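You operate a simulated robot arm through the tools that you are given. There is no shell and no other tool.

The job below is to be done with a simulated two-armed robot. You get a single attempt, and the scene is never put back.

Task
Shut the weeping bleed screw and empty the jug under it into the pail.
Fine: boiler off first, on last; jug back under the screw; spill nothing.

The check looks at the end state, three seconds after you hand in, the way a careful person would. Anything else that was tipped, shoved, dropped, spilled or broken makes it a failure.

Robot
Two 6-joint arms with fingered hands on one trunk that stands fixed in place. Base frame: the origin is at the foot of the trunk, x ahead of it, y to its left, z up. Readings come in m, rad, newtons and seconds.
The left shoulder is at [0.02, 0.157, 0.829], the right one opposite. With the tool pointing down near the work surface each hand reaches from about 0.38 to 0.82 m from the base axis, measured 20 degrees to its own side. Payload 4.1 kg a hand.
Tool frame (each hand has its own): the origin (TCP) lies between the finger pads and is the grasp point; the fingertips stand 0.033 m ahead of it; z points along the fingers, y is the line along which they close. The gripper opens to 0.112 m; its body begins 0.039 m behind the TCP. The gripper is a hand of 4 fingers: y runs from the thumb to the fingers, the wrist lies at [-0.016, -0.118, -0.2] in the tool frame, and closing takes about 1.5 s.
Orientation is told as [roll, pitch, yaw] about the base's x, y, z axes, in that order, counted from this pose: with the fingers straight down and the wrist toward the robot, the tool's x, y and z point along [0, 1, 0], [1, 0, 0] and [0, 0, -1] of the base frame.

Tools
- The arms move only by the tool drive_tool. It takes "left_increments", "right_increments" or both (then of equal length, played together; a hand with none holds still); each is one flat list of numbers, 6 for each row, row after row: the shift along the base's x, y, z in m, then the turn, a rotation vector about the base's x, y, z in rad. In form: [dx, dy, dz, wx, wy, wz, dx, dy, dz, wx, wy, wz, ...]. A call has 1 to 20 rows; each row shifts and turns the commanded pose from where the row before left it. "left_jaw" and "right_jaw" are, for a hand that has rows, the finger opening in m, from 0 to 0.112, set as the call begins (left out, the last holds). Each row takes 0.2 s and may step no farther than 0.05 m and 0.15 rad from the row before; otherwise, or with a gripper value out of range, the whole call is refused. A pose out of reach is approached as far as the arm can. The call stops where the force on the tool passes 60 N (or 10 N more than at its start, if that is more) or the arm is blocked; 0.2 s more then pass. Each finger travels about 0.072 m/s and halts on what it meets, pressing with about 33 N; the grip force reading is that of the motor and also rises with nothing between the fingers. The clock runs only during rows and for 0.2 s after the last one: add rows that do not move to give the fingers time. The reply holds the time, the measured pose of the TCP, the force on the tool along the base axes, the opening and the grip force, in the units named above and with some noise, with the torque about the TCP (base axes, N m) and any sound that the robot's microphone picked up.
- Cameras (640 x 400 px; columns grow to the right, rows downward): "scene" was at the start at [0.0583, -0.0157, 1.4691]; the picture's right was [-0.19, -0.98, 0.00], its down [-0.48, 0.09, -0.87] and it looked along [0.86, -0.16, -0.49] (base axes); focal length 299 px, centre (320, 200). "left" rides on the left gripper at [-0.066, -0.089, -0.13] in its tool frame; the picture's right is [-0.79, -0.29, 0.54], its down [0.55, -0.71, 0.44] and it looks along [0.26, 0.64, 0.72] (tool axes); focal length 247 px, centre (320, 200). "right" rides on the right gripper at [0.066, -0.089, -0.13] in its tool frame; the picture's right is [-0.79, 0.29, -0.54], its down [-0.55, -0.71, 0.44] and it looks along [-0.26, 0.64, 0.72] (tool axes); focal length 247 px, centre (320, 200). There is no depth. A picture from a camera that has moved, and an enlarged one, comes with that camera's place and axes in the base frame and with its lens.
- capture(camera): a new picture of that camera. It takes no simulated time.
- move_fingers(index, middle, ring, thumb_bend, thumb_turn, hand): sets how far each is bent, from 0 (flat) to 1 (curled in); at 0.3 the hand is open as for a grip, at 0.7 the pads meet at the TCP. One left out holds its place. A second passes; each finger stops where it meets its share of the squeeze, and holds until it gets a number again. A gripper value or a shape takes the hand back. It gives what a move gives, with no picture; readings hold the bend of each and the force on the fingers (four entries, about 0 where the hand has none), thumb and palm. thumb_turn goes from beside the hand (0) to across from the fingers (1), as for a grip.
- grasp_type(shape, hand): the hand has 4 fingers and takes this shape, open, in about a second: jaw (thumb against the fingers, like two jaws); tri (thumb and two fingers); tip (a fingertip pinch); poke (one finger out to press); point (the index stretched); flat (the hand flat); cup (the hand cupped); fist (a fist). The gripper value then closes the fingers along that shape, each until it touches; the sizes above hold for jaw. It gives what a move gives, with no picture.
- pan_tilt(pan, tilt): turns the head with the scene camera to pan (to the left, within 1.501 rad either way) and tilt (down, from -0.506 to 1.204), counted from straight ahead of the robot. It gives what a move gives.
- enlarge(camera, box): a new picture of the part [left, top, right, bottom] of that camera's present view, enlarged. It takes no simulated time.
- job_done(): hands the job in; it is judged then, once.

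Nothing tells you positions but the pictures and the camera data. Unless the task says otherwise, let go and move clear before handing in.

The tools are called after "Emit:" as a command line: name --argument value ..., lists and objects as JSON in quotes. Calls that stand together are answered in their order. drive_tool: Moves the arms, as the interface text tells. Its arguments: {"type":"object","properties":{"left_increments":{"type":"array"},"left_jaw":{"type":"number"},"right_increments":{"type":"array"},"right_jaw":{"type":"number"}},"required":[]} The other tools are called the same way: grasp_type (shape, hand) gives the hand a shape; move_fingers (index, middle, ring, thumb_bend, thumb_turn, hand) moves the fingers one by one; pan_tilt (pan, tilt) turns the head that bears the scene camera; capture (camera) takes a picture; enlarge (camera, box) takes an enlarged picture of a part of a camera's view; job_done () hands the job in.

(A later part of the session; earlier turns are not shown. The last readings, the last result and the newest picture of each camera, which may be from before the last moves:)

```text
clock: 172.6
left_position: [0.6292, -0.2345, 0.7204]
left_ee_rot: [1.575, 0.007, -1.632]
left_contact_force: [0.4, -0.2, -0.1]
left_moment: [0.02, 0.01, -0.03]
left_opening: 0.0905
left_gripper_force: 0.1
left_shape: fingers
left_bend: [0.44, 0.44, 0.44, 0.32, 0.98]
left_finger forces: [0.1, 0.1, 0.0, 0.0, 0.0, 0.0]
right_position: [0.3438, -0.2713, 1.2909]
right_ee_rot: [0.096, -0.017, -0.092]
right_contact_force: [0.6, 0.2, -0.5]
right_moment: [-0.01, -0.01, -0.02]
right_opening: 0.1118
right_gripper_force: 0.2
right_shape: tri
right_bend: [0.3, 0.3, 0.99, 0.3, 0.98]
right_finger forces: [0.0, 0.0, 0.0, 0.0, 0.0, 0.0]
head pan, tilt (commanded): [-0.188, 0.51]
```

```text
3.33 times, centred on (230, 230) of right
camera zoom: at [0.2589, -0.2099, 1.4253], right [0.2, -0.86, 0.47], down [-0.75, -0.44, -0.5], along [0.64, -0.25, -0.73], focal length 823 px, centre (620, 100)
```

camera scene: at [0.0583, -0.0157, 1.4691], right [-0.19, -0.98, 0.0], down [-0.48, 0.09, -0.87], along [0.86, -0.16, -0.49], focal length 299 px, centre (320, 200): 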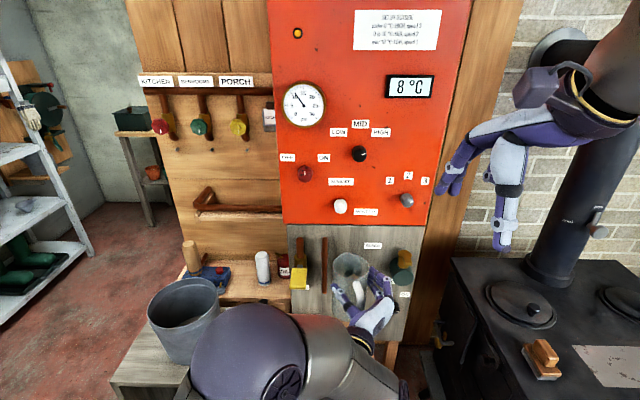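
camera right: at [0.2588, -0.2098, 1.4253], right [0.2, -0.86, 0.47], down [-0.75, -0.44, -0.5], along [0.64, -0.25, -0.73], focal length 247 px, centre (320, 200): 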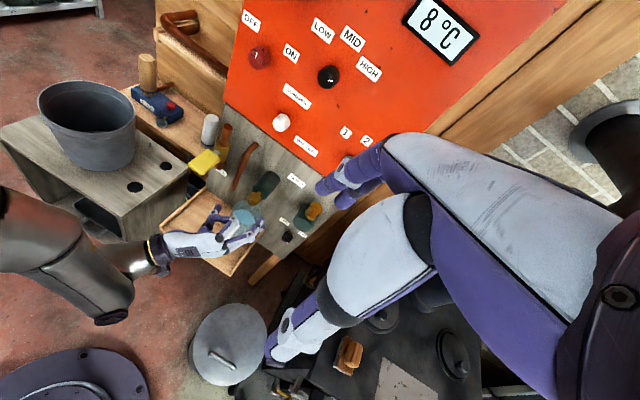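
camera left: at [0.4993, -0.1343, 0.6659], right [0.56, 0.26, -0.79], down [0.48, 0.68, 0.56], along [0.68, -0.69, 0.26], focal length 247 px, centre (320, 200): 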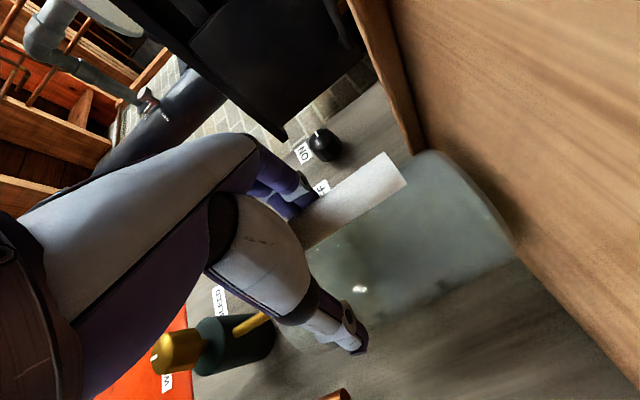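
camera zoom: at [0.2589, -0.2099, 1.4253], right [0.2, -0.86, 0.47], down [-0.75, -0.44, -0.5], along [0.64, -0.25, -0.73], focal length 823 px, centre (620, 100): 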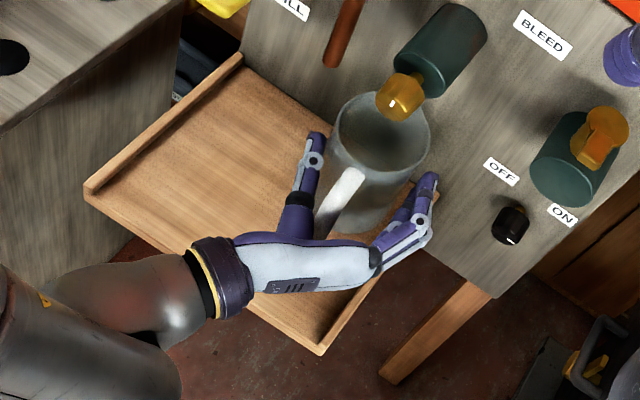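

The jug stands by itself under the nozzle. I'll open wide and draw the hand straight back from around it, shifting a little left so the handle passes freely.

Emit:
move_fingers --hand "left" --index 0.22 --middle 0.22 --ring 0.22 --thumb_bend 0.15

Emit:
drive_tool --left_increments '[0, 0.006, 0, 0, 0, 0, 0, 0.006, 0, 0, 0, 0, -0.012, 0.0008, 0, 0, 0, 0, -0.012, 0.0008, 0, 0, 0, 0, 0, 0, 0, 0, 0, 0]'

Emit:
enlarge --camera "scene" --box '[290, 260, 410, 380]'

Emit:
enlarge --camera "right" --box '[170, 170, 290, 290]'

Emit:
capture --camera "left"

```text
clock: 173.6
left_position: [0.6286, -0.2341, 0.7188]
left_ee_rot: [1.577, 0.005, -1.632]
left_contact_force: [-0.2, 0.9, -0.5]
left_moment: [-0.01, 0.05, 0.0]
left_opening: 0.1391
left_gripper_force: 0.0
left_shape: fingers
left_bend: [0.22, 0.22, 0.22, 0.15, 0.96]
left_finger forces: [0.0, 0.0, 0.0, 0.1, 0.0, 0.0]
right_position: [0.3443, -0.2715, 1.291]
right_ee_rot: [0.095, -0.017, -0.094]
right_contact_force: [-0.5, -0.3, 0.6]
right_moment: [0.01, -0.03, 0.02]
right_opening: 0.1117
right_gripper_force: 0.0
right_shape: tri
right_bend: [0.3, 0.3, 0.99, 0.3, 0.98]
right_finger forces: [0.1, 0.0, 0.0, 0.1, 0.0, 0.1]
head pan, tilt (commanded): [-0.188, 0.51]
```

```text
clock: 174.8
left_position: [0.6042, -0.2196, 0.7211]
left_ee_rot: [1.576, 0.007, -1.633]
left_contact_force: [0.6, 0.1, -0.6]
left_moment: [0.0, -0.01, -0.01]
left_opening: 0.139
left_gripper_force: 0.0
left_shape: fingers
left_bend: [0.22, 0.22, 0.22, 0.15, 0.96]
left_finger forces: [0.1, 0.1, 0.1, 0.0, 0.0, 0.0]
right_position: [0.3443, -0.2714, 1.2909]
right_ee_rot: [0.098, -0.015, -0.094]
right_contact_force: [0.0, -0.1, 0.6]
right_moment: [-0.03, -0.02, 0.0]
right_opening: 0.1118
right_gripper_force: 0.1
right_shape: tri
right_bend: [0.3, 0.3, 0.99, 0.3, 0.98]
right_finger forces: [0.0, 0.1, 0.0, 0.0, 0.0, 0.1]
head pan, tilt (commanded): [-0.188, 0.51]
```

```text
3.33 times, centred on (350, 320) of scene
camera zoom: at [0.0583, -0.0157, 1.4691], right [-0.19, -0.98, 0.0], down [-0.48, 0.09, -0.87], along [0.86, -0.16, -0.49], focal length 995 px, centre (220, -200)
```

zoom: 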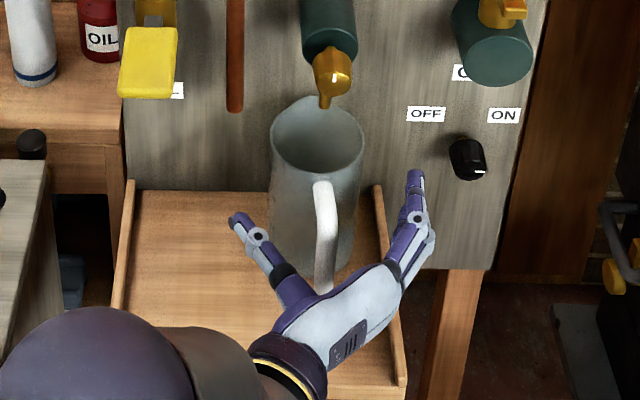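

```text
3.33 times, centred on (230, 230) of right
camera zoom: at [0.2589, -0.2099, 1.4253], right [0.2, -0.86, 0.47], down [-0.75, -0.44, -0.5], along [0.64, -0.25, -0.73], focal length 823 px, centre (620, 100)
```

zoom: 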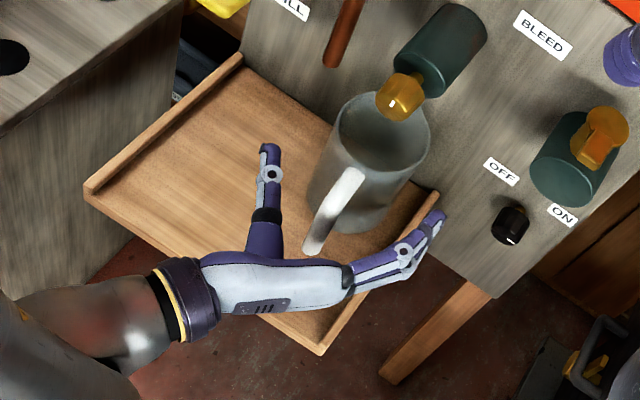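

```text
taken
camera left: at [0.4799, -0.1227, 0.6547], right [0.56, 0.26, -0.79], down [0.47, 0.68, 0.56], along [0.68, -0.69, 0.26], focal length 247 px, centre (320, 200)
```

left: 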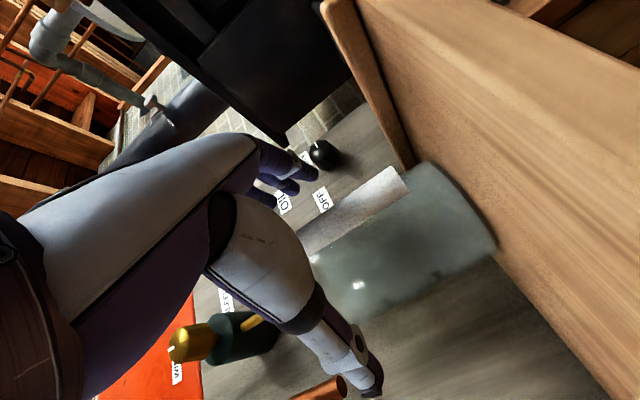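

The hand is clear of the jug's sides and the jug hasn't moved. I'll back out fully, rise, and return the left arm to its parking spot.

Emit:
drive_tool --left_increments '[-0.0175, 0.0011, 0.001, 0, 0, 0, -0.0175, 0.0011, 0.001, 0, 0, 0, -0.0175, 0.0011, 0.001, 0, 0, 0, -0.0175, 0.0011, 0.001, 0, 0, 0, 0, 0, 0.022, 0, 0, 0, 0, 0, 0.022, 0, 0, 0, 0, 0, 0.022, 0, 0, 0, 0, 0, 0.022, 0, 0, 0, 0, 0, 0.022, 0, 0, 0, 0, 0, 0.022, 0, 0, 0, 0, 0, 0.022, 0, 0, 0, 0, 0, 0.022, 0, 0, 0]'

Emit:
drive_tool --left_increments '[-0.0123, 0.0214, 0.0136, 0.0089, 0.1425, 0, -0.0123, 0.0214, 0.0136, 0.0089, 0.1425, 0, -0.0123, 0.0214, 0.0136, 0.0089, 0.1425, 0, -0.0123, 0.0214, 0.0136, 0.0089, 0.1425, 0, -0.0123, 0.0214, 0.0136, 0.0089, 0.1425, 0, -0.0123, 0.0214, 0.0136, 0.0089, 0.1425, 0, -0.0123, 0.0214, 0.0136, 0.0089, 0.1425, 0, -0.0123, 0.0214, 0.0136, 0.0089, 0.1425, 0, -0.0123, 0.0214, 0.0136, 0.0089, 0.1425, 0, -0.0123, 0.0214, 0.0136, 0.0089, 0.1425, 0, -0.0123, 0.0214, 0.0136, 0.0089, 0.1425, 0]'

Emit:
drive_tool --left_increments '[-0.006, 0.0333, 0.0284, 0, 0, 0, -0.006, 0.0333, 0.0284, 0, 0, 0, -0.006, 0.0333, 0.0284, 0, 0, 0, -0.006, 0.0333, 0.0284, 0, 0, 0, -0.006, 0.0333, 0.0284, 0, 0, 0, -0.006, 0.0333, 0.0284, 0, 0, 0, -0.006, 0.0333, 0.025, 0, 0, 0]'

Emit:
capture --camera "scene"

Emit:
enlarge --camera "scene" --box '[280, 230, 420, 390]'

```text
clock: 177.3
left_position: [0.5371, -0.2157, 0.9005]
left_ee_rot: [1.576, 0.008, -1.632]
left_contact_force: [1.1, -0.5, 0.0]
left_moment: [0.0, -0.03, 0.0]
left_opening: 0.1391
left_gripper_force: 0.0
left_shape: fingers
left_bend: [0.22, 0.22, 0.22, 0.15, 0.96]
left_finger forces: [0.0, 0.2, 0.0, 0.0, 0.0, 0.1]
right_position: [0.3449, -0.2723, 1.2902]
right_ee_rot: [0.097, -0.018, -0.093]
right_contact_force: [0.1, -0.7, 0.4]
right_moment: [0.02, 0.02, 0.0]
right_opening: 0.1118
right_gripper_force: 0.0
right_shape: tri
right_bend: [0.3, 0.3, 0.99, 0.3, 0.98]
right_finger forces: [0.0, 0.0, 0.0, 0.0, 0.1, 0.1]
head pan, tilt (commanded): [-0.188, 0.51]
```

```text
clock: 179.8
left_position: [0.3031, -0.074, 0.9063]
left_ee_rot: [0.426, 0.031, -1.593]
left_contact_force: [-0.6, 0.1, -0.9]
left_moment: [0.01, 0.02, 0.0]
left_opening: 0.1392
left_gripper_force: 0.1
left_shape: fingers
left_bend: [0.22, 0.22, 0.22, 0.15, 0.96]
left_finger forces: [0.0, 0.0, 0.0, 0.0, 0.1, 0.0]
left hand out of reach, approached as far as the arm can: row 6, 7, 8, 9, 10, 11
right_position: [0.3438, -0.2716, 1.2907]
right_ee_rot: [0.095, -0.017, -0.092]
right_contact_force: [-0.7, -0.2, -0.3]
right_moment: [-0.02, 0.05, -0.02]
right_opening: 0.1118
right_gripper_force: 0.2
right_shape: tri
right_bend: [0.3, 0.3, 0.99, 0.3, 0.98]
right_finger forces: [0.0, 0.1, 0.0, 0.0, 0.0, 0.1]
head pan, tilt (commanded): [-0.188, 0.51]
```

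```text
clock: 181.3
left_position: [0.2518, -0.0144, 0.9185]
left_ee_rot: [0.42, 0.036, -1.596]
left_contact_force: [0.8, -1.1, 0.6]
left_moment: [-0.02, 0.04, 0.0]
left_opening: 0.1392
left_gripper_force: 0.1
left_shape: fingers
left_bend: [0.22, 0.22, 0.22, 0.15, 0.96]
left_finger forces: [0.1, 0.1, 0.0, 0.1, 0.0, 0.1]
left hand out of reach, approached as far as the arm can: row 1, 2, 3, 4, 5, 6, 7
right_position: [0.3445, -0.2706, 1.2905]
right_ee_rot: [0.095, -0.017, -0.092]
right_contact_force: [0.8, -0.6, -1.0]
right_moment: [0.01, 0.05, 0.02]
right_opening: 0.1119
right_gripper_force: 0.0
right_shape: tri
right_bend: [0.3, 0.3, 0.99, 0.3, 0.98]
right_finger forces: [0.1, 0.1, 0.0, 0.0, 0.1, 0.0]
head pan, tilt (commanded): [-0.188, 0.51]
```

```text
taken
camera scene: at [0.0587, -0.0157, 1.469], right [-0.19, -0.98, 0.0], down [-0.48, 0.09, -0.87], along [0.86, -0.16, -0.49], focal length 299 px, centre (320, 200)
```

scene: 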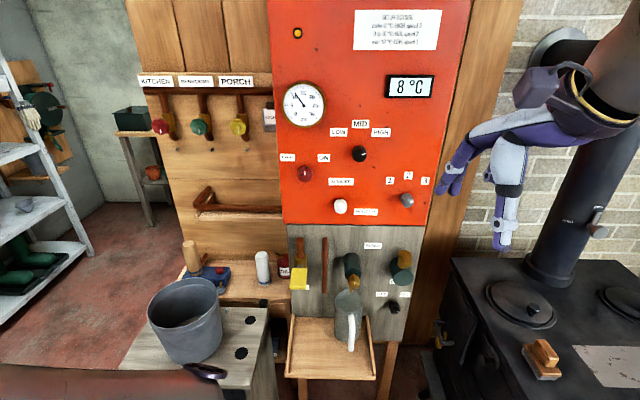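

```text
2.50 times, centred on (350, 310) of scene
camera zoom: at [0.0587, -0.0157, 1.469], right [-0.19, -0.98, 0.0], down [-0.48, 0.09, -0.87], along [0.86, -0.16, -0.49], focal length 746 px, centre (245, -75)
```

zoom: 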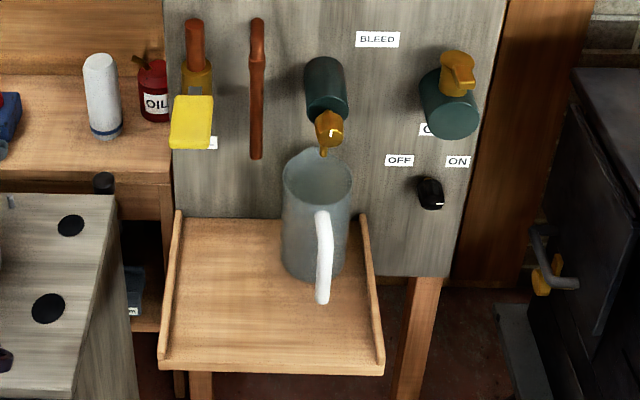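

The empty jug stands neatly under the shut, dry screw. The left arm folded up short of its parking place, so I'll extend it gently forward and up, away from the bench.

Emit:
drive_tool --left_increments '[0.02, 0.003, 0.02, 0, 0, 0, 0.02, 0.003, 0.02, 0, 0, 0, 0.02, 0.003, 0.02, 0, 0, 0, 0.02, 0.003, 0.02, 0, 0, 0, 0.02, 0.003, 0.02, 0, 0, 0, 0.02, 0.003, 0.02, 0, 0, 0, 0.02, 0.003, 0.02, 0, 0, 0]'

Emit:
capture --camera "scene"

```text
clock: 182.9
left_position: [0.2602, -0.0122, 0.9211]
left_ee_rot: [0.425, 0.034, -1.594]
left_contact_force: [0.6, 0.0, -0.1]
left_moment: [-0.03, 0.04, -0.03]
left_opening: 0.1393
left_gripper_force: 0.1
left_shape: fingers
left_bend: [0.22, 0.22, 0.22, 0.15, 0.96]
left_finger forces: [0.0, 0.0, 0.1, 0.0, 0.0, 0.0]
left hand out of reach, approached as far as the arm can: row 1, 2, 3, 4, 5, 6, 7
right_position: [0.3455, -0.2708, 1.2916]
right_ee_rot: [0.096, -0.018, -0.093]
right_contact_force: [0.3, 0.4, 0.2]
right_moment: [0.01, -0.02, 0.0]
right_opening: 0.1117
right_gripper_force: 0.1
right_shape: tri
right_bend: [0.3, 0.3, 0.99, 0.3, 0.98]
right_finger forces: [0.0, 0.1, 0.1, 0.0, 0.1, 0.0]
head pan, tilt (commanded): [-0.188, 0.51]
```

```text
taken
camera scene: at [0.0582, -0.0158, 1.4691], right [-0.19, -0.98, 0.0], down [-0.48, 0.09, -0.87], along [0.86, -0.16, -0.49], focal length 299 px, centre (320, 200)
```

scene: 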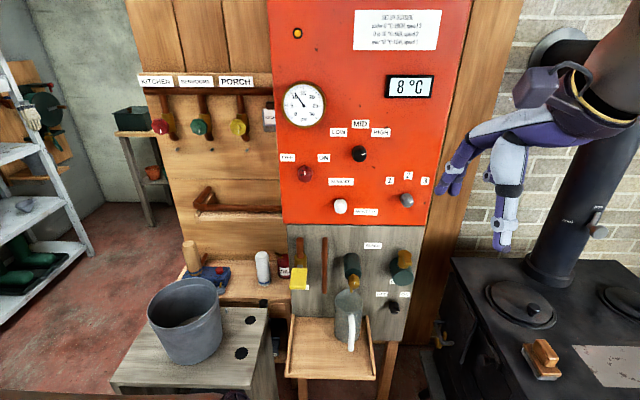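

The arm is pinned at a joint limit there. I'll look down at it before choosing the way out.

Emit:
pan_tilt --pan 0.35 --tilt 1.1

Emit:
capture --camera "scene"

Emit:
capture --camera "left"

```text
clock: 183.9
left_position: [0.2589, -0.0126, 0.9212]
left_ee_rot: [0.425, 0.033, -1.595]
left_contact_force: [-0.5, 0.2, -1.0]
left_moment: [0.01, -0.02, 0.0]
left_opening: 0.139
left_gripper_force: 0.0
left_shape: fingers
left_bend: [0.22, 0.22, 0.22, 0.15, 0.96]
left_finger forces: [0.0, 0.0, 0.0, 0.0, 0.1, 0.0]
right_position: [0.3429, -0.2704, 1.2908]
right_ee_rot: [0.097, -0.016, -0.091]
right_contact_force: [-0.1, 0.9, 0.5]
right_moment: [0.0, 0.0, 0.02]
right_opening: 0.1115
right_gripper_force: 0.1
right_shape: tri
right_bend: [0.3, 0.3, 0.99, 0.3, 0.98]
right_finger forces: [0.0, 0.0, 0.0, 0.1, 0.1, 0.1]
head pan, tilt (commanded): [0.351, 1.1]
```

```text
taken
camera scene: at [0.0285, 0.023, 1.4224], right [0.34, -0.94, 0.0], down [-0.84, -0.31, -0.45], along [0.43, 0.16, -0.89], focal length 299 px, centre (320, 200)
```

scene: 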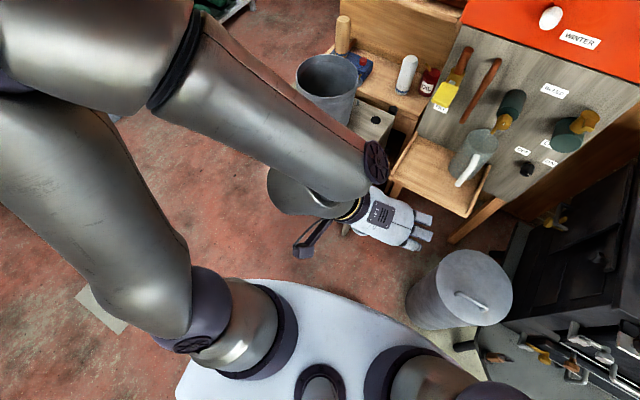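

```text
taken
camera left: at [0.147, 0.0758, 1.0144], right [-0.49, 0.33, -0.81], down [0.7, 0.7, -0.14], along [0.52, -0.64, -0.57], focal length 247 px, centre (320, 200)
```

left: 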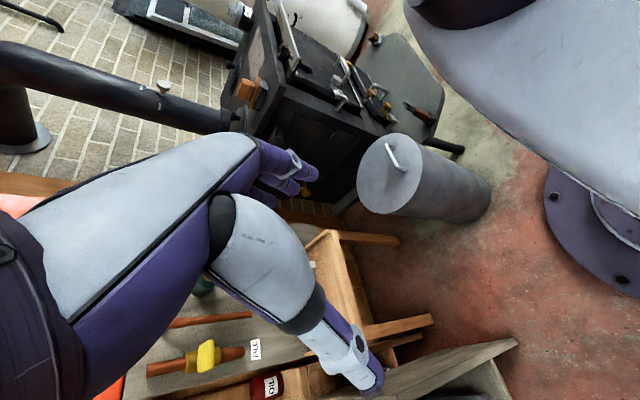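

The arm is in free air, merely folded tight. I'll reverse out: pitch the hand back up while reaching forward.

Emit:
drive_tool --left_increments '[0.03, -0.014, 0.006, -0.0045, -0.0717, 0, 0.036, -0.016, 0.008, -0.0045, -0.0717, 0, 0.036, -0.016, 0.008, -0.0045, -0.0717, 0, 0.036, -0.016, 0.008, -0.0045, -0.0717, 0, 0.036, -0.016, 0.008, -0.0045, -0.0717, 0, 0.036, -0.016, 0.008, -0.0045, -0.0717, 0]'

```text
clock: 185.3
left_position: [0.4692, -0.1058, 0.9668]
left_ee_rot: [0.858, 0.012, -1.584]
left_contact_force: [0.3, 1.2, 0.4]
left_moment: [-0.01, 0.02, 0.03]
left_opening: 0.1392
left_gripper_force: 0.0
left_shape: fingers
left_bend: [0.22, 0.22, 0.22, 0.15, 0.96]
left_finger forces: [0.0, 0.0, 0.0, 0.0, 0.0, 0.0]
right_position: [0.3439, -0.2713, 1.2915]
right_ee_rot: [0.097, -0.018, -0.092]
right_contact_force: [-0.2, 0.5, 0.7]
right_moment: [-0.01, -0.02, 0.01]
right_opening: 0.1117
right_gripper_force: 0.1
right_shape: tri
right_bend: [0.3, 0.3, 0.99, 0.3, 0.98]
right_finger forces: [0.0, 0.1, 0.0, 0.0, 0.0, 0.0]
head pan, tilt (commanded): [0.351, 1.1]
```

That freed it. I'll add the small roll that the earlier good path had, then follow that path back to parking.

Emit:
drive_tool --left_increments '[0, 0.005, 0, -0.0755, 0.001, 0.0656, 0, 0.005, 0, -0.0755, 0.001, 0.0656, 0, 0.005, 0, -0.0755, 0.001, 0.0656]'

Emit:
drive_tool --left_increments '[-0.0121, 0.0183, 0.0138, 0.0592, 0.1179, -0.0308, -0.0121, 0.0183, 0.0138, 0.0592, 0.1179, -0.0308, -0.0121, 0.0183, 0.0138, 0.0592, 0.1179, -0.0308]'

```text
clock: 186.1
left_position: [0.4709, -0.0909, 0.9681]
left_ee_rot: [0.836, -0.216, -1.384]
left_contact_force: [-0.7, -1.3, -1.0]
left_moment: [-0.01, -0.03, 0.01]
left_opening: 0.1392
left_gripper_force: 0.1
left_shape: fingers
left_bend: [0.22, 0.22, 0.22, 0.15, 0.96]
left_finger forces: [0.0, 0.0, 0.0, 0.1, 0.1, 0.0]
right_position: [0.3443, -0.271, 1.2898]
right_ee_rot: [0.097, -0.019, -0.092]
right_contact_force: [-0.6, -0.2, 0.1]
right_moment: [-0.01, -0.03, 0.05]
right_opening: 0.1118
right_gripper_force: 0.0
right_shape: tri
right_bend: [0.3, 0.3, 0.99, 0.3, 0.98]
right_finger forces: [0.0, 0.1, 0.0, 0.0, 0.0, 0.1]
head pan, tilt (commanded): [0.351, 1.1]
```

```text
clock: 186.9
left_position: [0.4091, -0.045, 0.9565]
left_ee_rot: [0.592, -0.027, -1.421]
left_contact_force: [-0.4, 0.1, -0.4]
left_moment: [0.02, -0.04, -0.01]
left_opening: 0.1395
left_gripper_force: 0.1
left_shape: fingers
left_bend: [0.22, 0.22, 0.22, 0.15, 0.96]
left_finger forces: [0.0, 0.0, 0.0, 0.1, 0.0, 0.0]
left hand out of reach, approached as far as the arm can: row 2, 3
right_position: [0.3443, -0.2708, 1.2917]
right_ee_rot: [0.096, -0.018, -0.093]
right_contact_force: [-0.2, -0.2, -0.7]
right_moment: [0.0, -0.02, -0.02]
right_opening: 0.1119
right_gripper_force: 0.0
right_shape: tri
right_bend: [0.3, 0.3, 0.99, 0.3, 0.98]
right_finger forces: [0.1, 0.1, 0.0, 0.0, 0.0, 0.0]
head pan, tilt (commanded): [0.351, 1.1]
```

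Close, but the hand needs to point more to the right on that path. I'll go back out a little and yaw it right, then repeat.

Emit:
drive_tool --left_increments '[0.03, -0.022, 0.006, -0.0, -0.05, 0, 0.03, -0.022, 0.006, 0, -0.05, -0.1, 0, 0, 0, 0, 0, -0.13, 0, 0, 0, 0, 0, -0.1]'

Emit:
drive_tool --left_increments '[-0.0121, 0.0183, 0.0138, 0.0592, 0.1179, -0.0308, -0.0121, 0.0183, 0.0138, 0.0592, 0.1179, -0.0308, -0.0121, 0.0183, 0.0138, 0.0592, 0.1179, -0.0308]'

```text
clock: 187.9
left_position: [0.4634, -0.0896, 0.9613]
left_ee_rot: [0.691, -0.038, -1.755]
left_contact_force: [-0.3, 0.3, -0.3]
left_moment: [-0.02, -0.01, 0.01]
left_opening: 0.1395
left_gripper_force: 0.0
left_shape: fingers
left_bend: [0.22, 0.22, 0.22, 0.15, 0.96]
left_finger forces: [0.0, 0.1, 0.1, 0.0, 0.0, 0.0]
left hand out of reach, approached as far as the arm can: row 2
right_position: [0.3443, -0.2712, 1.2903]
right_ee_rot: [0.096, -0.017, -0.093]
right_contact_force: [0.5, 0.3, -0.5]
right_moment: [-0.03, -0.01, -0.01]
right_opening: 0.1122
right_gripper_force: 0.1
right_shape: tri
right_bend: [0.3, 0.3, 0.99, 0.3, 0.98]
right_finger forces: [0.0, 0.1, 0.0, 0.1, 0.1, 0.0]
head pan, tilt (commanded): [0.351, 1.1]
```

```text
clock: 188.7
left_position: [0.4256, -0.0323, 1.0022]
left_ee_rot: [0.303, 0.055, -1.852]
left_contact_force: [0.5, 0.2, 0.1]
left_moment: [-0.02, 0.0, 0.01]
left_opening: 0.1391
left_gripper_force: 0.1
left_shape: fingers
left_bend: [0.22, 0.22, 0.22, 0.15, 0.96]
left_finger forces: [0.0, 0.0, 0.0, 0.0, 0.0, 0.1]
right_position: [0.3442, -0.2717, 1.2916]
right_ee_rot: [0.097, -0.017, -0.092]
right_contact_force: [-0.4, -0.7, 0.6]
right_moment: [-0.01, -0.01, 0.04]
right_opening: 0.1118
right_gripper_force: 0.0
right_shape: tri
right_bend: [0.3, 0.3, 0.99, 0.3, 0.98]
right_finger forces: [0.0, 0.0, 0.1, 0.1, 0.0, 0.0]
head pan, tilt (commanded): [0.351, 1.1]
```

Moving freely again. Two more rows to point the hand down, then up to parking.

Emit:
drive_tool --left_increments '[-0.0125, 0.025, 0.024, 0.0405, 0.139, 0, -0.0125, 0.025, 0.024, 0.0405, 0.139, 0.05, -0.0077, 0.0333, 0.0284, 0, 0, 0.02, -0.0077, 0.0333, 0.0284, 0, 0, 0, -0.0077, 0.0333, 0.0284, 0, 0, 0, -0.0077, 0.0333, 0.0284, 0, 0, 0, -0.0077, 0.0333, 0.0284, 0, 0, 0, -0.0077, 0.0333, 0.0284, 0, 0, 0, -0.0077, 0.0333, 0.0284, 0, 0, 0]'

Emit:
pan_tilt --pan -0.188 --tilt 0.51

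Emit:
capture --camera "scene"

```text
refused: row 2 steps farther than a row can; nothing moved
```

```text
clock: 189.7
left_position: [0.4248, -0.033, 1.0019]
left_ee_rot: [0.307, 0.054, -1.851]
left_contact_force: [0.1, 0.2, 0.3]
left_moment: [-0.02, -0.01, 0.0]
left_opening: 0.1392
left_gripper_force: 0.0
left_shape: fingers
left_bend: [0.22, 0.22, 0.22, 0.15, 0.96]
left_finger forces: [0.0, 0.0, 0.0, 0.1, 0.1, 0.0]
right_position: [0.3446, -0.2714, 1.2917]
right_ee_rot: [0.096, -0.016, -0.093]
right_contact_force: [-0.5, -0.2, -0.2]
right_moment: [0.0, 0.0, 0.0]
right_opening: 0.1116
right_gripper_force: 0.1
right_shape: tri
right_bend: [0.3, 0.3, 0.99, 0.3, 0.98]
right_finger forces: [0.0, 0.0, 0.1, 0.0, 0.0, 0.0]
head pan, tilt (commanded): [-0.188, 0.51]
```

```text
taken
camera scene: at [0.0582, -0.0156, 1.469], right [-0.19, -0.98, 0.0], down [-0.48, 0.09, -0.87], along [0.86, -0.16, -0.49], focal length 299 px, centre (320, 200)
```

scene: 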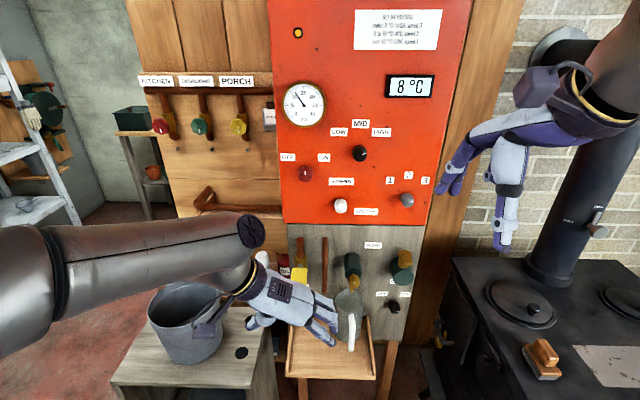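

One row exceeded the turn limit, so nothing moved. I'll resend it within limits.

Emit:
drive_tool --left_increments '[-0.0125, 0.025, 0.024, 0.0405, 0.139, 0, -0.0125, 0.025, 0.024, 0.0395, 0.135, 0.03, -0.0077, 0.0333, 0.0284, 0, 0, 0.02, -0.0077, 0.0333, 0.0284, 0, 0, 0, -0.0077, 0.0333, 0.0284, 0, 0, 0, -0.0077, 0.0333, 0.0284, 0, 0, 0, -0.0077, 0.0333, 0.0284, 0, 0, 0, -0.0077, 0.0333, 0.0284, 0, 0, 0, -0.0077, 0.0333, 0.0284, 0, 0, 0]'

Emit:
capture --camera "scene"

Emit:
enlarge --camera "scene" --box '[110, 230, 310, 390]'

```text
clock: 191.7
left_position: [0.3415, 0.2444, 1.2422]
left_ee_rot: [0.022, 0.056, -1.815]
left_contact_force: [-0.2, -0.2, 0.2]
left_moment: [0.01, 0.04, 0.0]
left_opening: 0.1391
left_gripper_force: 0.0
left_shape: fingers
left_bend: [0.22, 0.22, 0.22, 0.15, 0.96]
left_finger forces: [0.1, 0.1, 0.0, 0.1, 0.0, 0.0]
left hand out of reach, approached as far as the arm can: row 9
right_position: [0.3455, -0.2716, 1.2907]
right_ee_rot: [0.096, -0.018, -0.093]
right_contact_force: [0.3, -0.2, 0.1]
right_moment: [0.01, 0.0, -0.02]
right_opening: 0.1117
right_gripper_force: 0.1
right_shape: tri
right_bend: [0.3, 0.3, 0.99, 0.3, 0.98]
right_finger forces: [0.0, 0.0, 0.0, 0.0, 0.0, 0.1]
head pan, tilt (commanded): [-0.188, 0.51]
```

```text
taken
camera scene: at [0.0586, -0.016, 1.4691], right [-0.19, -0.98, 0.0], down [-0.48, 0.09, -0.87], along [0.86, -0.16, -0.49], focal length 299 px, centre (320, 200)
```

scene: 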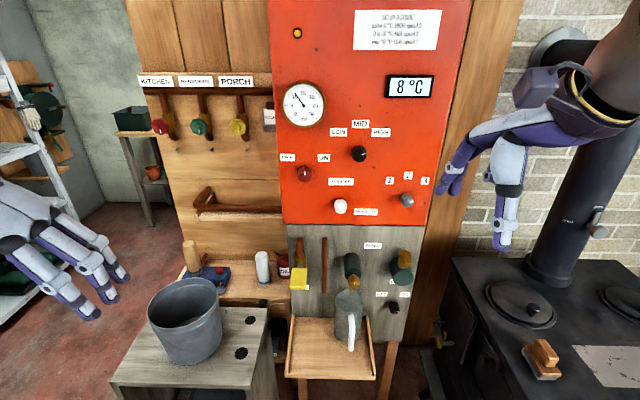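

```text
2.50 times, centred on (210, 310) of scene
camera zoom: at [0.0586, -0.016, 1.4691], right [-0.19, -0.98, 0.0], down [-0.48, 0.09, -0.87], along [0.86, -0.16, -0.49], focal length 746 px, centre (595, -75)
```

zoom: 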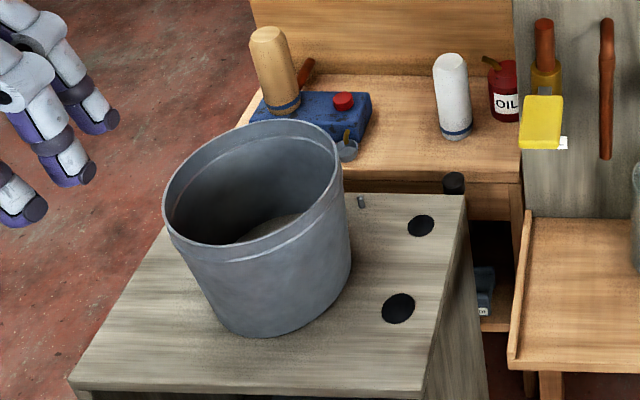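

Everything is in order: pail full side, jug back, screw shut. Last comes the boiler: I'll bring the right hand up to the red knob along the path that worked before.

Emit:
drive_tool --right_increments '[0, -0.01, 0.003, 0, 0, -0.096, 0.0211, 0.0166, -0.0108, -0.06654, -0.11764, 0.02526, 0.0211, 0.0166, -0.0108, -0.06654, -0.11764, 0.02526, 0.0211, 0.0166, -0.0108, -0.06654, -0.11764, 0.02526, 0.0211, 0.0166, -0.0108, -0.06654, -0.11764, 0.02526, 0.0211, 0.0166, -0.0108, -0.06654, -0.11764, 0.02526, 0.0211, 0.0166, -0.0108, -0.06654, -0.11764, 0.02526, 0.0211, 0.0166, -0.0108, -0.06654, -0.11764, 0.02526, 0.0211, 0.0166, -0.0108, -0.06654, -0.11764, 0.02526]'

```text
clock: 193.7
left_position: [0.3408, 0.2459, 1.2429]
left_ee_rot: [0.022, 0.058, -1.815]
left_contact_force: [-0.7, -0.1, 0.1]
left_moment: [0.02, -0.04, 0.0]
left_opening: 0.1394
left_gripper_force: 0.1
left_shape: fingers
left_bend: [0.22, 0.22, 0.22, 0.15, 0.96]
left_finger forces: [0.0, 0.1, 0.0, 0.0, 0.0, 0.0]
right_position: [0.5137, -0.1474, 1.2081]
right_ee_rot: [-0.591, -0.935, 0.404]
right_contact_force: [-0.1, -0.5, -0.4]
right_moment: [0.0, -0.01, 0.04]
right_opening: 0.1117
right_gripper_force: 0.0
right_shape: tri
right_bend: [0.3, 0.3, 0.99, 0.3, 0.98]
right_finger forces: [0.0, 0.0, 0.1, 0.0, 0.0, 0.0]
head pan, tilt (commanded): [-0.188, 0.51]
```

Same as last time, no flags. Finishing the approach.

Emit:
drive_tool --right_increments '[0.0214, 0.0163, -0.0108, -0.06654, -0.11764, 0.02526, 0.0214, 0.0163, -0.0108, -0.06654, -0.11764, 0.02526, 0.0214, 0.0163, -0.0108, -0.06654, -0.11764, 0.02526, 0.0214, 0.0163, -0.0108, -0.06654, -0.11764, 0.02526]'

Emit:
enlarge --camera "right" --box '[180, 180, 370, 330]'

Emit:
enlarge --camera "scene" --box '[265, 135, 345, 215]'

```text
clock: 194.7
left_position: [0.3425, 0.2441, 1.2416]
left_ee_rot: [0.023, 0.056, -1.815]
left_contact_force: [0.3, -0.2, -0.6]
left_moment: [0.02, -0.01, 0.01]
left_opening: 0.1391
left_gripper_force: 0.1
left_shape: fingers
left_bend: [0.22, 0.22, 0.22, 0.15, 0.96]
left_finger forces: [0.0, 0.0, 0.0, 0.1, 0.0, 0.0]
right_position: [0.6024, -0.0826, 1.1641]
right_ee_rot: [-1.591, -1.04, 1.364]
right_contact_force: [-0.4, -0.3, 0.5]
right_moment: [0.0, 0.04, 0.0]
right_opening: 0.1118
right_gripper_force: 0.0
right_shape: tri
right_bend: [0.3, 0.3, 0.99, 0.3, 0.98]
right_finger forces: [0.0, 0.1, 0.0, 0.0, 0.1, 0.0]
head pan, tilt (commanded): [-0.188, 0.51]
```

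```text
2.67 times, centred on (275, 255) of right
camera zoom: at [0.4787, -0.0418, 1.0528], right [-0.65, -0.4, 0.64], down [0.24, -0.91, -0.33], along [0.72, -0.06, 0.69], focal length 659 px, centre (440, 53)
```

zoom: 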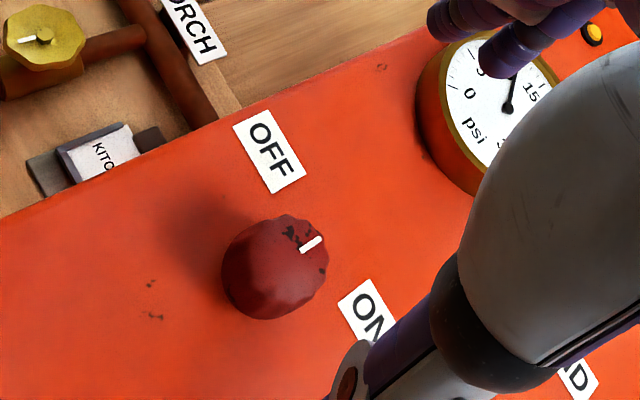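

```text
5.00 times, centred on (305, 175) of scene
camera zoom: at [0.0577, -0.0159, 1.4691], right [-0.19, -0.98, 0.0], down [-0.48, 0.09, -0.87], along [0.86, -0.16, -0.49], focal length 1493 px, centre (395, 325)
```

zoom: 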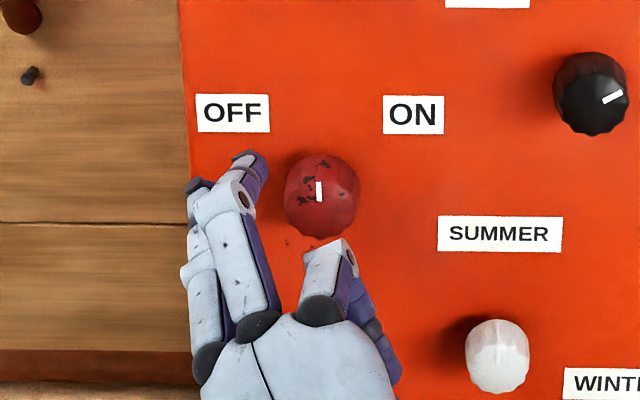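

The knob still shows OFF (mark upright). I'll roll the hand counter-clockwise first so I have a full clockwise stroke, then move onto the knob and grip.

Emit:
drive_tool --right_increments '[0.019, -0.0045, -0.0005, 0, 0, -0.01, 0.019, -0.0045, -0.0005, 0, 0, -0.01, 0, 0, 0, -0.1364, 0.0319, 0, 0, 0, 0, -0.1364, 0.0319, 0, 0, 0, 0, -0.1364, 0.0319, 0, 0, 0, 0, -0.1364, 0.0319, 0, 0, 0, 0, -0.1364, 0.0319, 0, 0, 0, 0, 0, 0, 0]'

Emit:
drive_tool --right_increments '[0.0243, -0.0052, 0.0003, 0, 0, 0, 0.0243, -0.0052, 0.0003, 0, 0, 0, 0.0243, -0.0052, 0.0003, 0, 0, 0, 0, 0, 0, 0, 0, 0]'

Emit:
capture --camera "right"

Emit:
enlarge --camera "scene" --box '[245, 105, 405, 225]'

```text
clock: 196.5
left_position: [0.3416, 0.2448, 1.2425]
left_ee_rot: [0.023, 0.055, -1.815]
left_contact_force: [-0.1, -0.4, 0.2]
left_moment: [-0.01, 0.01, 0.0]
left_opening: 0.1393
left_gripper_force: 0.1
left_shape: fingers
left_bend: [0.22, 0.22, 0.22, 0.15, 0.96]
left_finger forces: [0.0, 0.1, 0.0, 0.1, 0.1, 0.0]
right_position: [0.6395, -0.0909, 1.1637]
right_ee_rot: [-1.588, -0.337, 1.341]
right_contact_force: [-0.2, 0.1, 0.7]
right_moment: [0.03, -0.01, 0.0]
right_opening: 0.112
right_gripper_force: 0.0
right_shape: tri
right_bend: [0.3, 0.3, 0.99, 0.3, 0.98]
right_finger forces: [0.0, 0.0, 0.0, 0.1, 0.0, 0.0]
head pan, tilt (commanded): [-0.188, 0.51]
```

```text
clock: 197.5
left_position: [0.3417, 0.2454, 1.2425]
left_ee_rot: [0.024, 0.057, -1.815]
left_contact_force: [0.0, -0.4, -0.4]
left_moment: [-0.02, -0.02, -0.06]
left_opening: 0.1393
left_gripper_force: 0.1
left_shape: fingers
left_bend: [0.22, 0.22, 0.22, 0.15, 0.96]
left_finger forces: [0.0, 0.0, 0.1, 0.1, 0.0, 0.1]
right_position: [0.7112, -0.1063, 1.1634]
right_ee_rot: [-1.59, -0.339, 1.34]
right_contact_force: [1.2, -0.4, -0.9]
right_moment: [0.0, 0.02, -0.03]
right_opening: 0.1118
right_gripper_force: 0.1
right_shape: tri
right_bend: [0.3, 0.3, 0.99, 0.3, 0.98]
right_finger forces: [0.0, 0.0, 0.0, 0.1, 0.0, 0.0]
head pan, tilt (commanded): [-0.188, 0.51]
```

```text
taken
camera right: at [0.5725, -0.1357, 1.0703], right [-0.54, 0.14, 0.83], down [0.22, -0.93, 0.29], along [0.82, 0.34, 0.47], focal length 247 px, centre (320, 200)
```

right: 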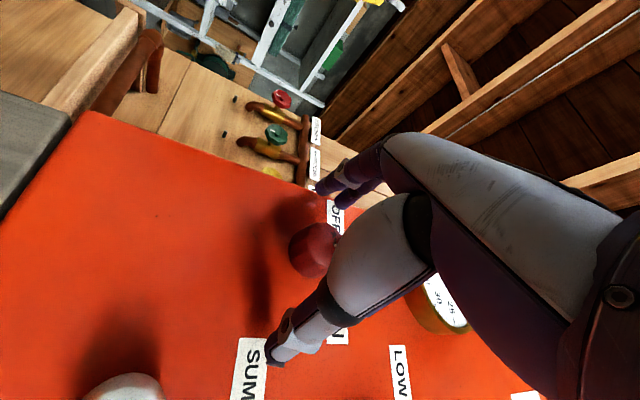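

```text
3.33 times, centred on (325, 165) of scene
camera zoom: at [0.0582, -0.0157, 1.4691], right [-0.19, -0.98, 0.0], down [-0.48, 0.09, -0.87], along [0.86, -0.16, -0.49], focal length 995 px, centre (303, 317)
```

zoom: 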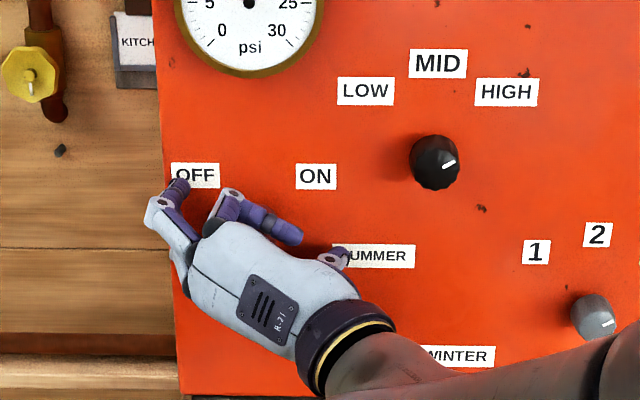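

Hand around the knob, no contact. Now close and turn clockwise toward ON.

Emit:
drive_tool --right_increments '[0, 0, 0, 0, 0, 0, 0, 0, 0, 0, 0, 0, 0, 0, 0, 0, 0, 0, 0, 0, 0, 0, 0, 0, 0, 0, 0, 0, 0, 0, 0, 0, 0, 0, 0, 0, 0, 0, 0, 0, 0, 0]' --right_jaw 0.02

Emit:
drive_tool --right_increments '[0, 0, 0, 0.1169, -0.0274, 0, 0, 0, 0, 0.1169, -0.0274, 0, 0, 0, 0, 0.1169, -0.0274, 0, 0, 0, 0, 0.1169, -0.0274, 0, 0, 0, 0, 0.1169, -0.0274, 0, 0, 0, 0, 0.1169, -0.0274, 0, 0, 0, 0, 0.1169, -0.0274, 0, 0, 0, 0, 0.1169, -0.0274, 0]'

Emit:
capture --camera "right"

Emit:
enlarge --camera "scene" --box '[265, 0, 475, 150]'

```text
clock: 199.1
left_position: [0.3414, 0.244, 1.2416]
left_ee_rot: [0.022, 0.054, -1.816]
left_contact_force: [0.0, -0.7, -0.6]
left_moment: [0.0, -0.02, 0.0]
left_opening: 0.1392
left_gripper_force: 0.2
left_shape: fingers
left_bend: [0.22, 0.22, 0.22, 0.15, 0.96]
left_finger forces: [0.0, 0.0, 0.0, 0.0, 0.0, 0.0]
right_position: [0.7113, -0.1037, 1.1646]
right_ee_rot: [-1.588, -0.338, 1.339]
right_contact_force: [0.2, 2.1, 0.9]
right_moment: [0.01, -0.04, 0.08]
right_opening: 0.0283
right_gripper_force: 32.6
right_shape: tri
right_bend: [0.75, 0.55, 1.0, 0.74, 1.0]
right_finger forces: [16.1, 16.2, 0.0, 0.0, 29.4, 0.0]
head pan, tilt (commanded): [-0.188, 0.51]
```

```text
clock: 200.9
left_position: [0.3426, 0.2452, 1.2408]
left_ee_rot: [0.022, 0.058, -1.818]
left_contact_force: [0.0, 0.6, 1.0]
left_moment: [-0.02, -0.02, 0.0]
left_opening: 0.1395
left_gripper_force: 0.0
left_shape: fingers
left_bend: [0.22, 0.22, 0.22, 0.15, 0.96]
left_finger forces: [0.0, 0.1, 0.1, 0.1, 0.0, 0.1]
right_position: [0.7114, -0.107, 1.1642]
right_ee_rot: [-1.579, -1.303, 1.333]
right_contact_force: [2.3, 5.4, -3.8]
right_moment: [0.03, 0.13, 0.1]
right_opening: 0.0282
right_gripper_force: 32.9
right_shape: tri
right_bend: [0.75, 0.56, 1.0, 0.74, 0.99]
right_finger forces: [17.5, 13.9, 0.0, 0.0, 32.6, 0.0]
head pan, tilt (commanded): [-0.188, 0.51]
```

```text
taken
camera right: at [0.5954, -0.0361, 1.0602], right [-0.69, -0.54, 0.49], down [0.25, -0.81, -0.54], along [0.68, -0.25, 0.69], focal length 247 px, centre (320, 200)
```

right: 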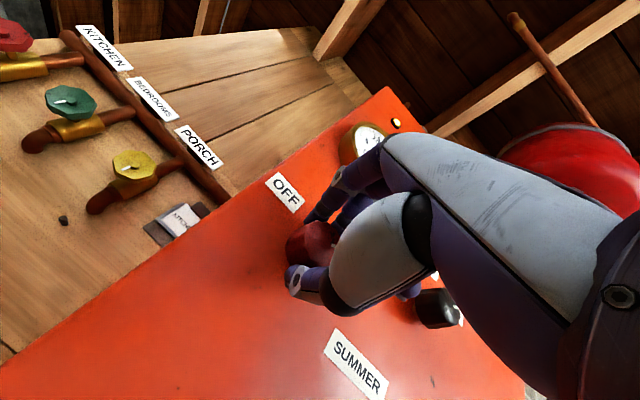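

```text
2.67 times, centred on (370, 75) of scene
camera zoom: at [0.0584, -0.0155, 1.4691], right [-0.19, -0.98, 0.0], down [-0.48, 0.09, -0.87], along [0.86, -0.16, -0.49], focal length 796 px, centre (187, 533)
```

zoom: 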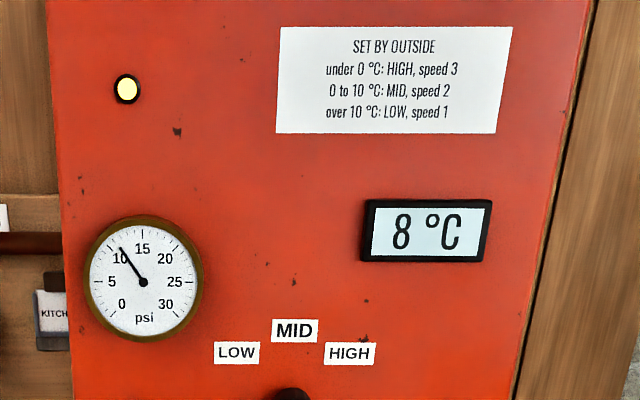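

The lamp is lit again. I'll take a second bite to turn the knob fully back to its original ON position.

Emit:
drive_tool --right_increments '[0, 0, 0, 0, 0, 0, 0, 0, 0, 0, 0, 0, 0, 0, 0, 0, 0, 0, 0, 0, 0, 0, 0, 0, 0, 0, 0, 0, 0, 0, 0, 0, 0, 0, 0, 0, 0, 0, 0, 0, 0, 0, -0.0244, 0.0057, 0, 0, 0, 0, -0.0244, 0.0057, 0, 0, 0, 0, -0.0244, 0.0057, 0, 0, 0, 0]' --right_jaw 0.112

Emit:
enlarge --camera "scene" --box '[265, 135, 345, 215]'

Emit:
enlarge --camera "right" --box '[220, 180, 370, 330]'

Emit:
drive_tool --right_increments '[0, 0, 0, -0.1364, 0.0319, 0, 0, 0, 0, -0.1364, 0.0319, 0, 0, 0, 0, -0.1364, 0.0319, 0, 0, 0, 0, -0.1364, 0.0319, 0, 0, 0, 0, -0.1364, 0.0319, 0, 0, 0, 0, -0.1364, 0.0319, 0, 0, 0, 0, -0.1, 0.0234, 0, 0.0243, -0.0055, 0.0003, 0, 0, 0, 0.0243, -0.0055, 0.0003, 0, 0, 0, 0.0243, -0.0055, 0.0003, 0, 0, 0, 0, 0, 0, 0, 0, 0]'

```text
clock: 203.1
left_position: [0.3428, 0.2452, 1.242]
left_ee_rot: [0.022, 0.056, -1.815]
left_contact_force: [0.5, -0.7, -0.4]
left_moment: [-0.01, 0.0, 0.01]
left_opening: 0.1392
left_gripper_force: 0.1
left_shape: fingers
left_bend: [0.22, 0.22, 0.22, 0.15, 0.96]
left_finger forces: [0.2, 0.1, 0.0, 0.1, 0.0, 0.0]
right_position: [0.6373, -0.09, 1.1636]
right_ee_rot: [-1.586, -1.299, 1.338]
right_contact_force: [0.8, 0.0, -0.6]
right_moment: [-0.01, -0.04, 0.0]
right_opening: 0.1118
right_gripper_force: 0.1
right_shape: tri
right_bend: [0.3, 0.3, 0.99, 0.3, 0.98]
right_finger forces: [0.1, 0.0, 0.0, 0.0, 0.0, 0.1]
head pan, tilt (commanded): [-0.188, 0.51]
```

```text
5.00 times, centred on (305, 175) of scene
camera zoom: at [0.0584, -0.0158, 1.4691], right [-0.19, -0.98, 0.0], down [-0.48, 0.09, -0.87], along [0.86, -0.16, -0.49], focal length 1493 px, centre (395, 325)
```

zoom: 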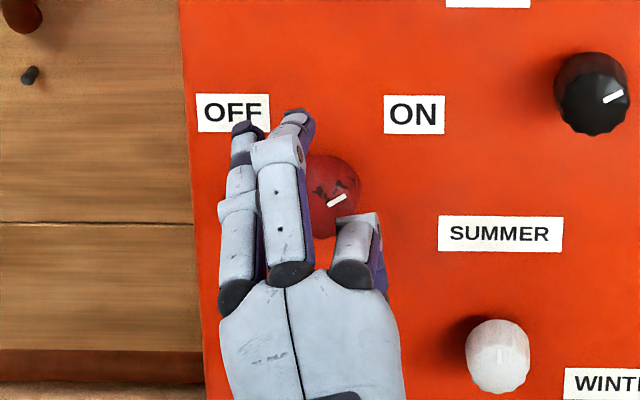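

```text
2.67 times, centred on (295, 255) of right
camera zoom: at [0.5226, -0.0196, 1.0607], right [-0.69, -0.53, 0.49], down [0.25, -0.81, -0.54], along [0.68, -0.25, 0.69], focal length 659 px, centre (387, 53)
```

zoom: 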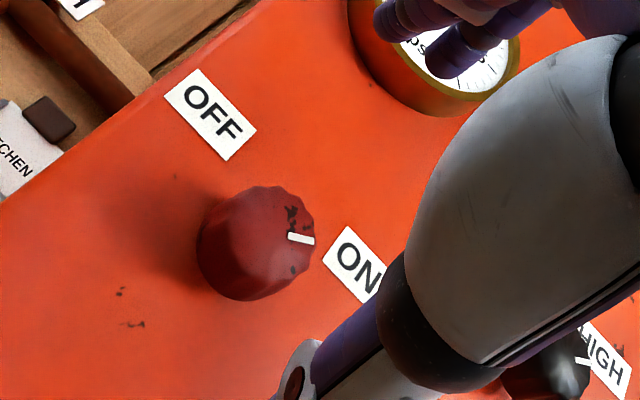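

```text
clock: 205.5
left_position: [0.3426, 0.245, 1.2408]
left_ee_rot: [0.023, 0.057, -1.815]
left_contact_force: [0.3, 0.3, -0.1]
left_moment: [0.0, -0.03, 0.03]
left_opening: 0.1392
left_gripper_force: 0.1
left_shape: fingers
left_bend: [0.22, 0.22, 0.22, 0.15, 0.96]
left_finger forces: [0.0, 0.0, 0.1, 0.0, 0.0, 0.0]
right_position: [0.71, -0.1049, 1.1655]
right_ee_rot: [-1.587, -0.357, 1.339]
right_contact_force: [0.5, 0.0, -0.7]
right_moment: [0.02, -0.02, -0.01]
right_opening: 0.1114
right_gripper_force: 0.0
right_shape: tri
right_bend: [0.3, 0.3, 0.99, 0.3, 0.98]
right_finger forces: [0.0, 0.1, 0.1, 0.0, 0.0, 0.1]
head pan, tilt (commanded): [-0.188, 0.51]
```

The mark is at about 58° clockwise; some 32° remain. I'll grip again and turn to the stop, watching the torque.

Emit:
drive_tool --right_increments '[0, 0, 0, 0, 0, 0, 0, 0, 0, 0, 0, 0, 0, 0, 0, 0, 0, 0, 0, 0, 0, 0, 0, 0, 0, 0, 0, 0, 0, 0, 0, 0, 0, 0, 0, 0, 0, 0, 0, 0, 0, 0]' --right_jaw 0.02

Emit:
drive_tool --right_increments '[0, 0, 0, 0.1169, -0.0274, 0, 0, 0, 0, 0.1169, -0.0274, 0, 0, 0, 0, 0.1169, -0.0274, 0, 0, 0, 0, 0.1169, -0.0274, 0]'

Emit:
drive_tool --right_increments '[0, 0, 0, 0.0779, -0.0182, 0]'

Emit:
drive_tool --right_increments '[0, 0, 0, 0.0779, -0.0182, 0]'

```text
clock: 207.1
left_position: [0.3417, 0.2464, 1.2413]
left_ee_rot: [0.023, 0.056, -1.816]
left_contact_force: [0.4, -0.3, 0.4]
left_moment: [0.0, -0.04, -0.01]
left_opening: 0.1395
left_gripper_force: 0.0
left_shape: fingers
left_bend: [0.22, 0.22, 0.22, 0.15, 0.96]
left_finger forces: [0.0, 0.0, 0.0, 0.1, 0.0, 0.0]
right_position: [0.7102, -0.105, 1.1652]
right_ee_rot: [-1.588, -0.356, 1.34]
right_contact_force: [1.8, 0.9, 0.5]
right_moment: [-0.02, -0.05, 0.06]
right_opening: 0.0281
right_gripper_force: 33.1
right_shape: tri
right_bend: [0.75, 0.56, 1.0, 0.74, 1.0]
right_finger forces: [16.2, 15.8, 0.1, 0.0, 29.6, 0.0]
head pan, tilt (commanded): [-0.188, 0.51]
```

```text
clock: 208.1
left_position: [0.3417, 0.246, 1.2402]
left_ee_rot: [0.024, 0.057, -1.814]
left_contact_force: [-0.5, 0.0, 0.2]
left_moment: [0.0, -0.04, 0.06]
left_opening: 0.1392
left_gripper_force: 0.1
left_shape: fingers
left_bend: [0.22, 0.22, 0.22, 0.15, 0.96]
left_finger forces: [0.0, 0.1, 0.0, 0.0, 0.1, 0.0]
right_position: [0.7102, -0.1068, 1.1639]
right_ee_rot: [-1.587, -0.838, 1.34]
right_contact_force: [-4.1, 3.5, -2.5]
right_moment: [0.03, 0.05, 0.1]
right_opening: 0.0282
right_gripper_force: 32.7
right_shape: tri
right_bend: [0.75, 0.56, 1.0, 0.74, 1.0]
right_finger forces: [18.0, 14.8, 0.1, 0.0, 31.6, 0.0]
head pan, tilt (commanded): [-0.188, 0.51]
```

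```text
clock: 208.5
left_position: [0.3414, 0.246, 1.2427]
left_ee_rot: [0.022, 0.057, -1.815]
left_contact_force: [-0.8, -0.2, 0.6]
left_moment: [0.02, 0.0, -0.01]
left_opening: 0.1389
left_gripper_force: 0.0
left_shape: fingers
left_bend: [0.22, 0.22, 0.22, 0.15, 0.96]
left_finger forces: [0.1, 0.0, 0.0, 0.0, 0.0, 0.1]
right_position: [0.7093, -0.1045, 1.165]
right_ee_rot: [-1.585, -0.916, 1.338]
right_contact_force: [-2.4, 7.1, -3.4]
right_moment: [-0.24, 0.12, 0.2]
right_opening: 0.0284
right_gripper_force: 33.1
right_shape: tri
right_bend: [0.75, 0.56, 1.0, 0.74, 1.0]
right_finger forces: [18.4, 16.9, 0.0, 0.0, 33.2, 0.0]
head pan, tilt (commanded): [-0.188, 0.51]
```

```text
clock: 208.9
left_position: [0.3429, 0.2456, 1.2419]
left_ee_rot: [0.022, 0.055, -1.816]
left_contact_force: [-0.2, -0.1, -0.3]
left_moment: [-0.01, -0.01, -0.01]
left_opening: 0.1391
left_gripper_force: 0.1
left_shape: fingers
left_bend: [0.22, 0.22, 0.22, 0.15, 0.96]
left_finger forces: [0.0, 0.0, 0.0, 0.1, 0.0, 0.0]
right_position: [0.7102, -0.1044, 1.1634]
right_ee_rot: [-1.584, -0.997, 1.34]
right_contact_force: [1.4, 10.1, -8.6]
right_moment: [-0.36, 0.22, 0.32]
right_opening: 0.0284
right_gripper_force: 33.2
right_shape: tri
right_bend: [0.75, 0.55, 1.0, 0.74, 1.0]
right_finger forces: [20.0, 16.6, 0.0, 0.0, 34.4, 0.0]
head pan, tilt (commanded): [-0.188, 0.51]
```

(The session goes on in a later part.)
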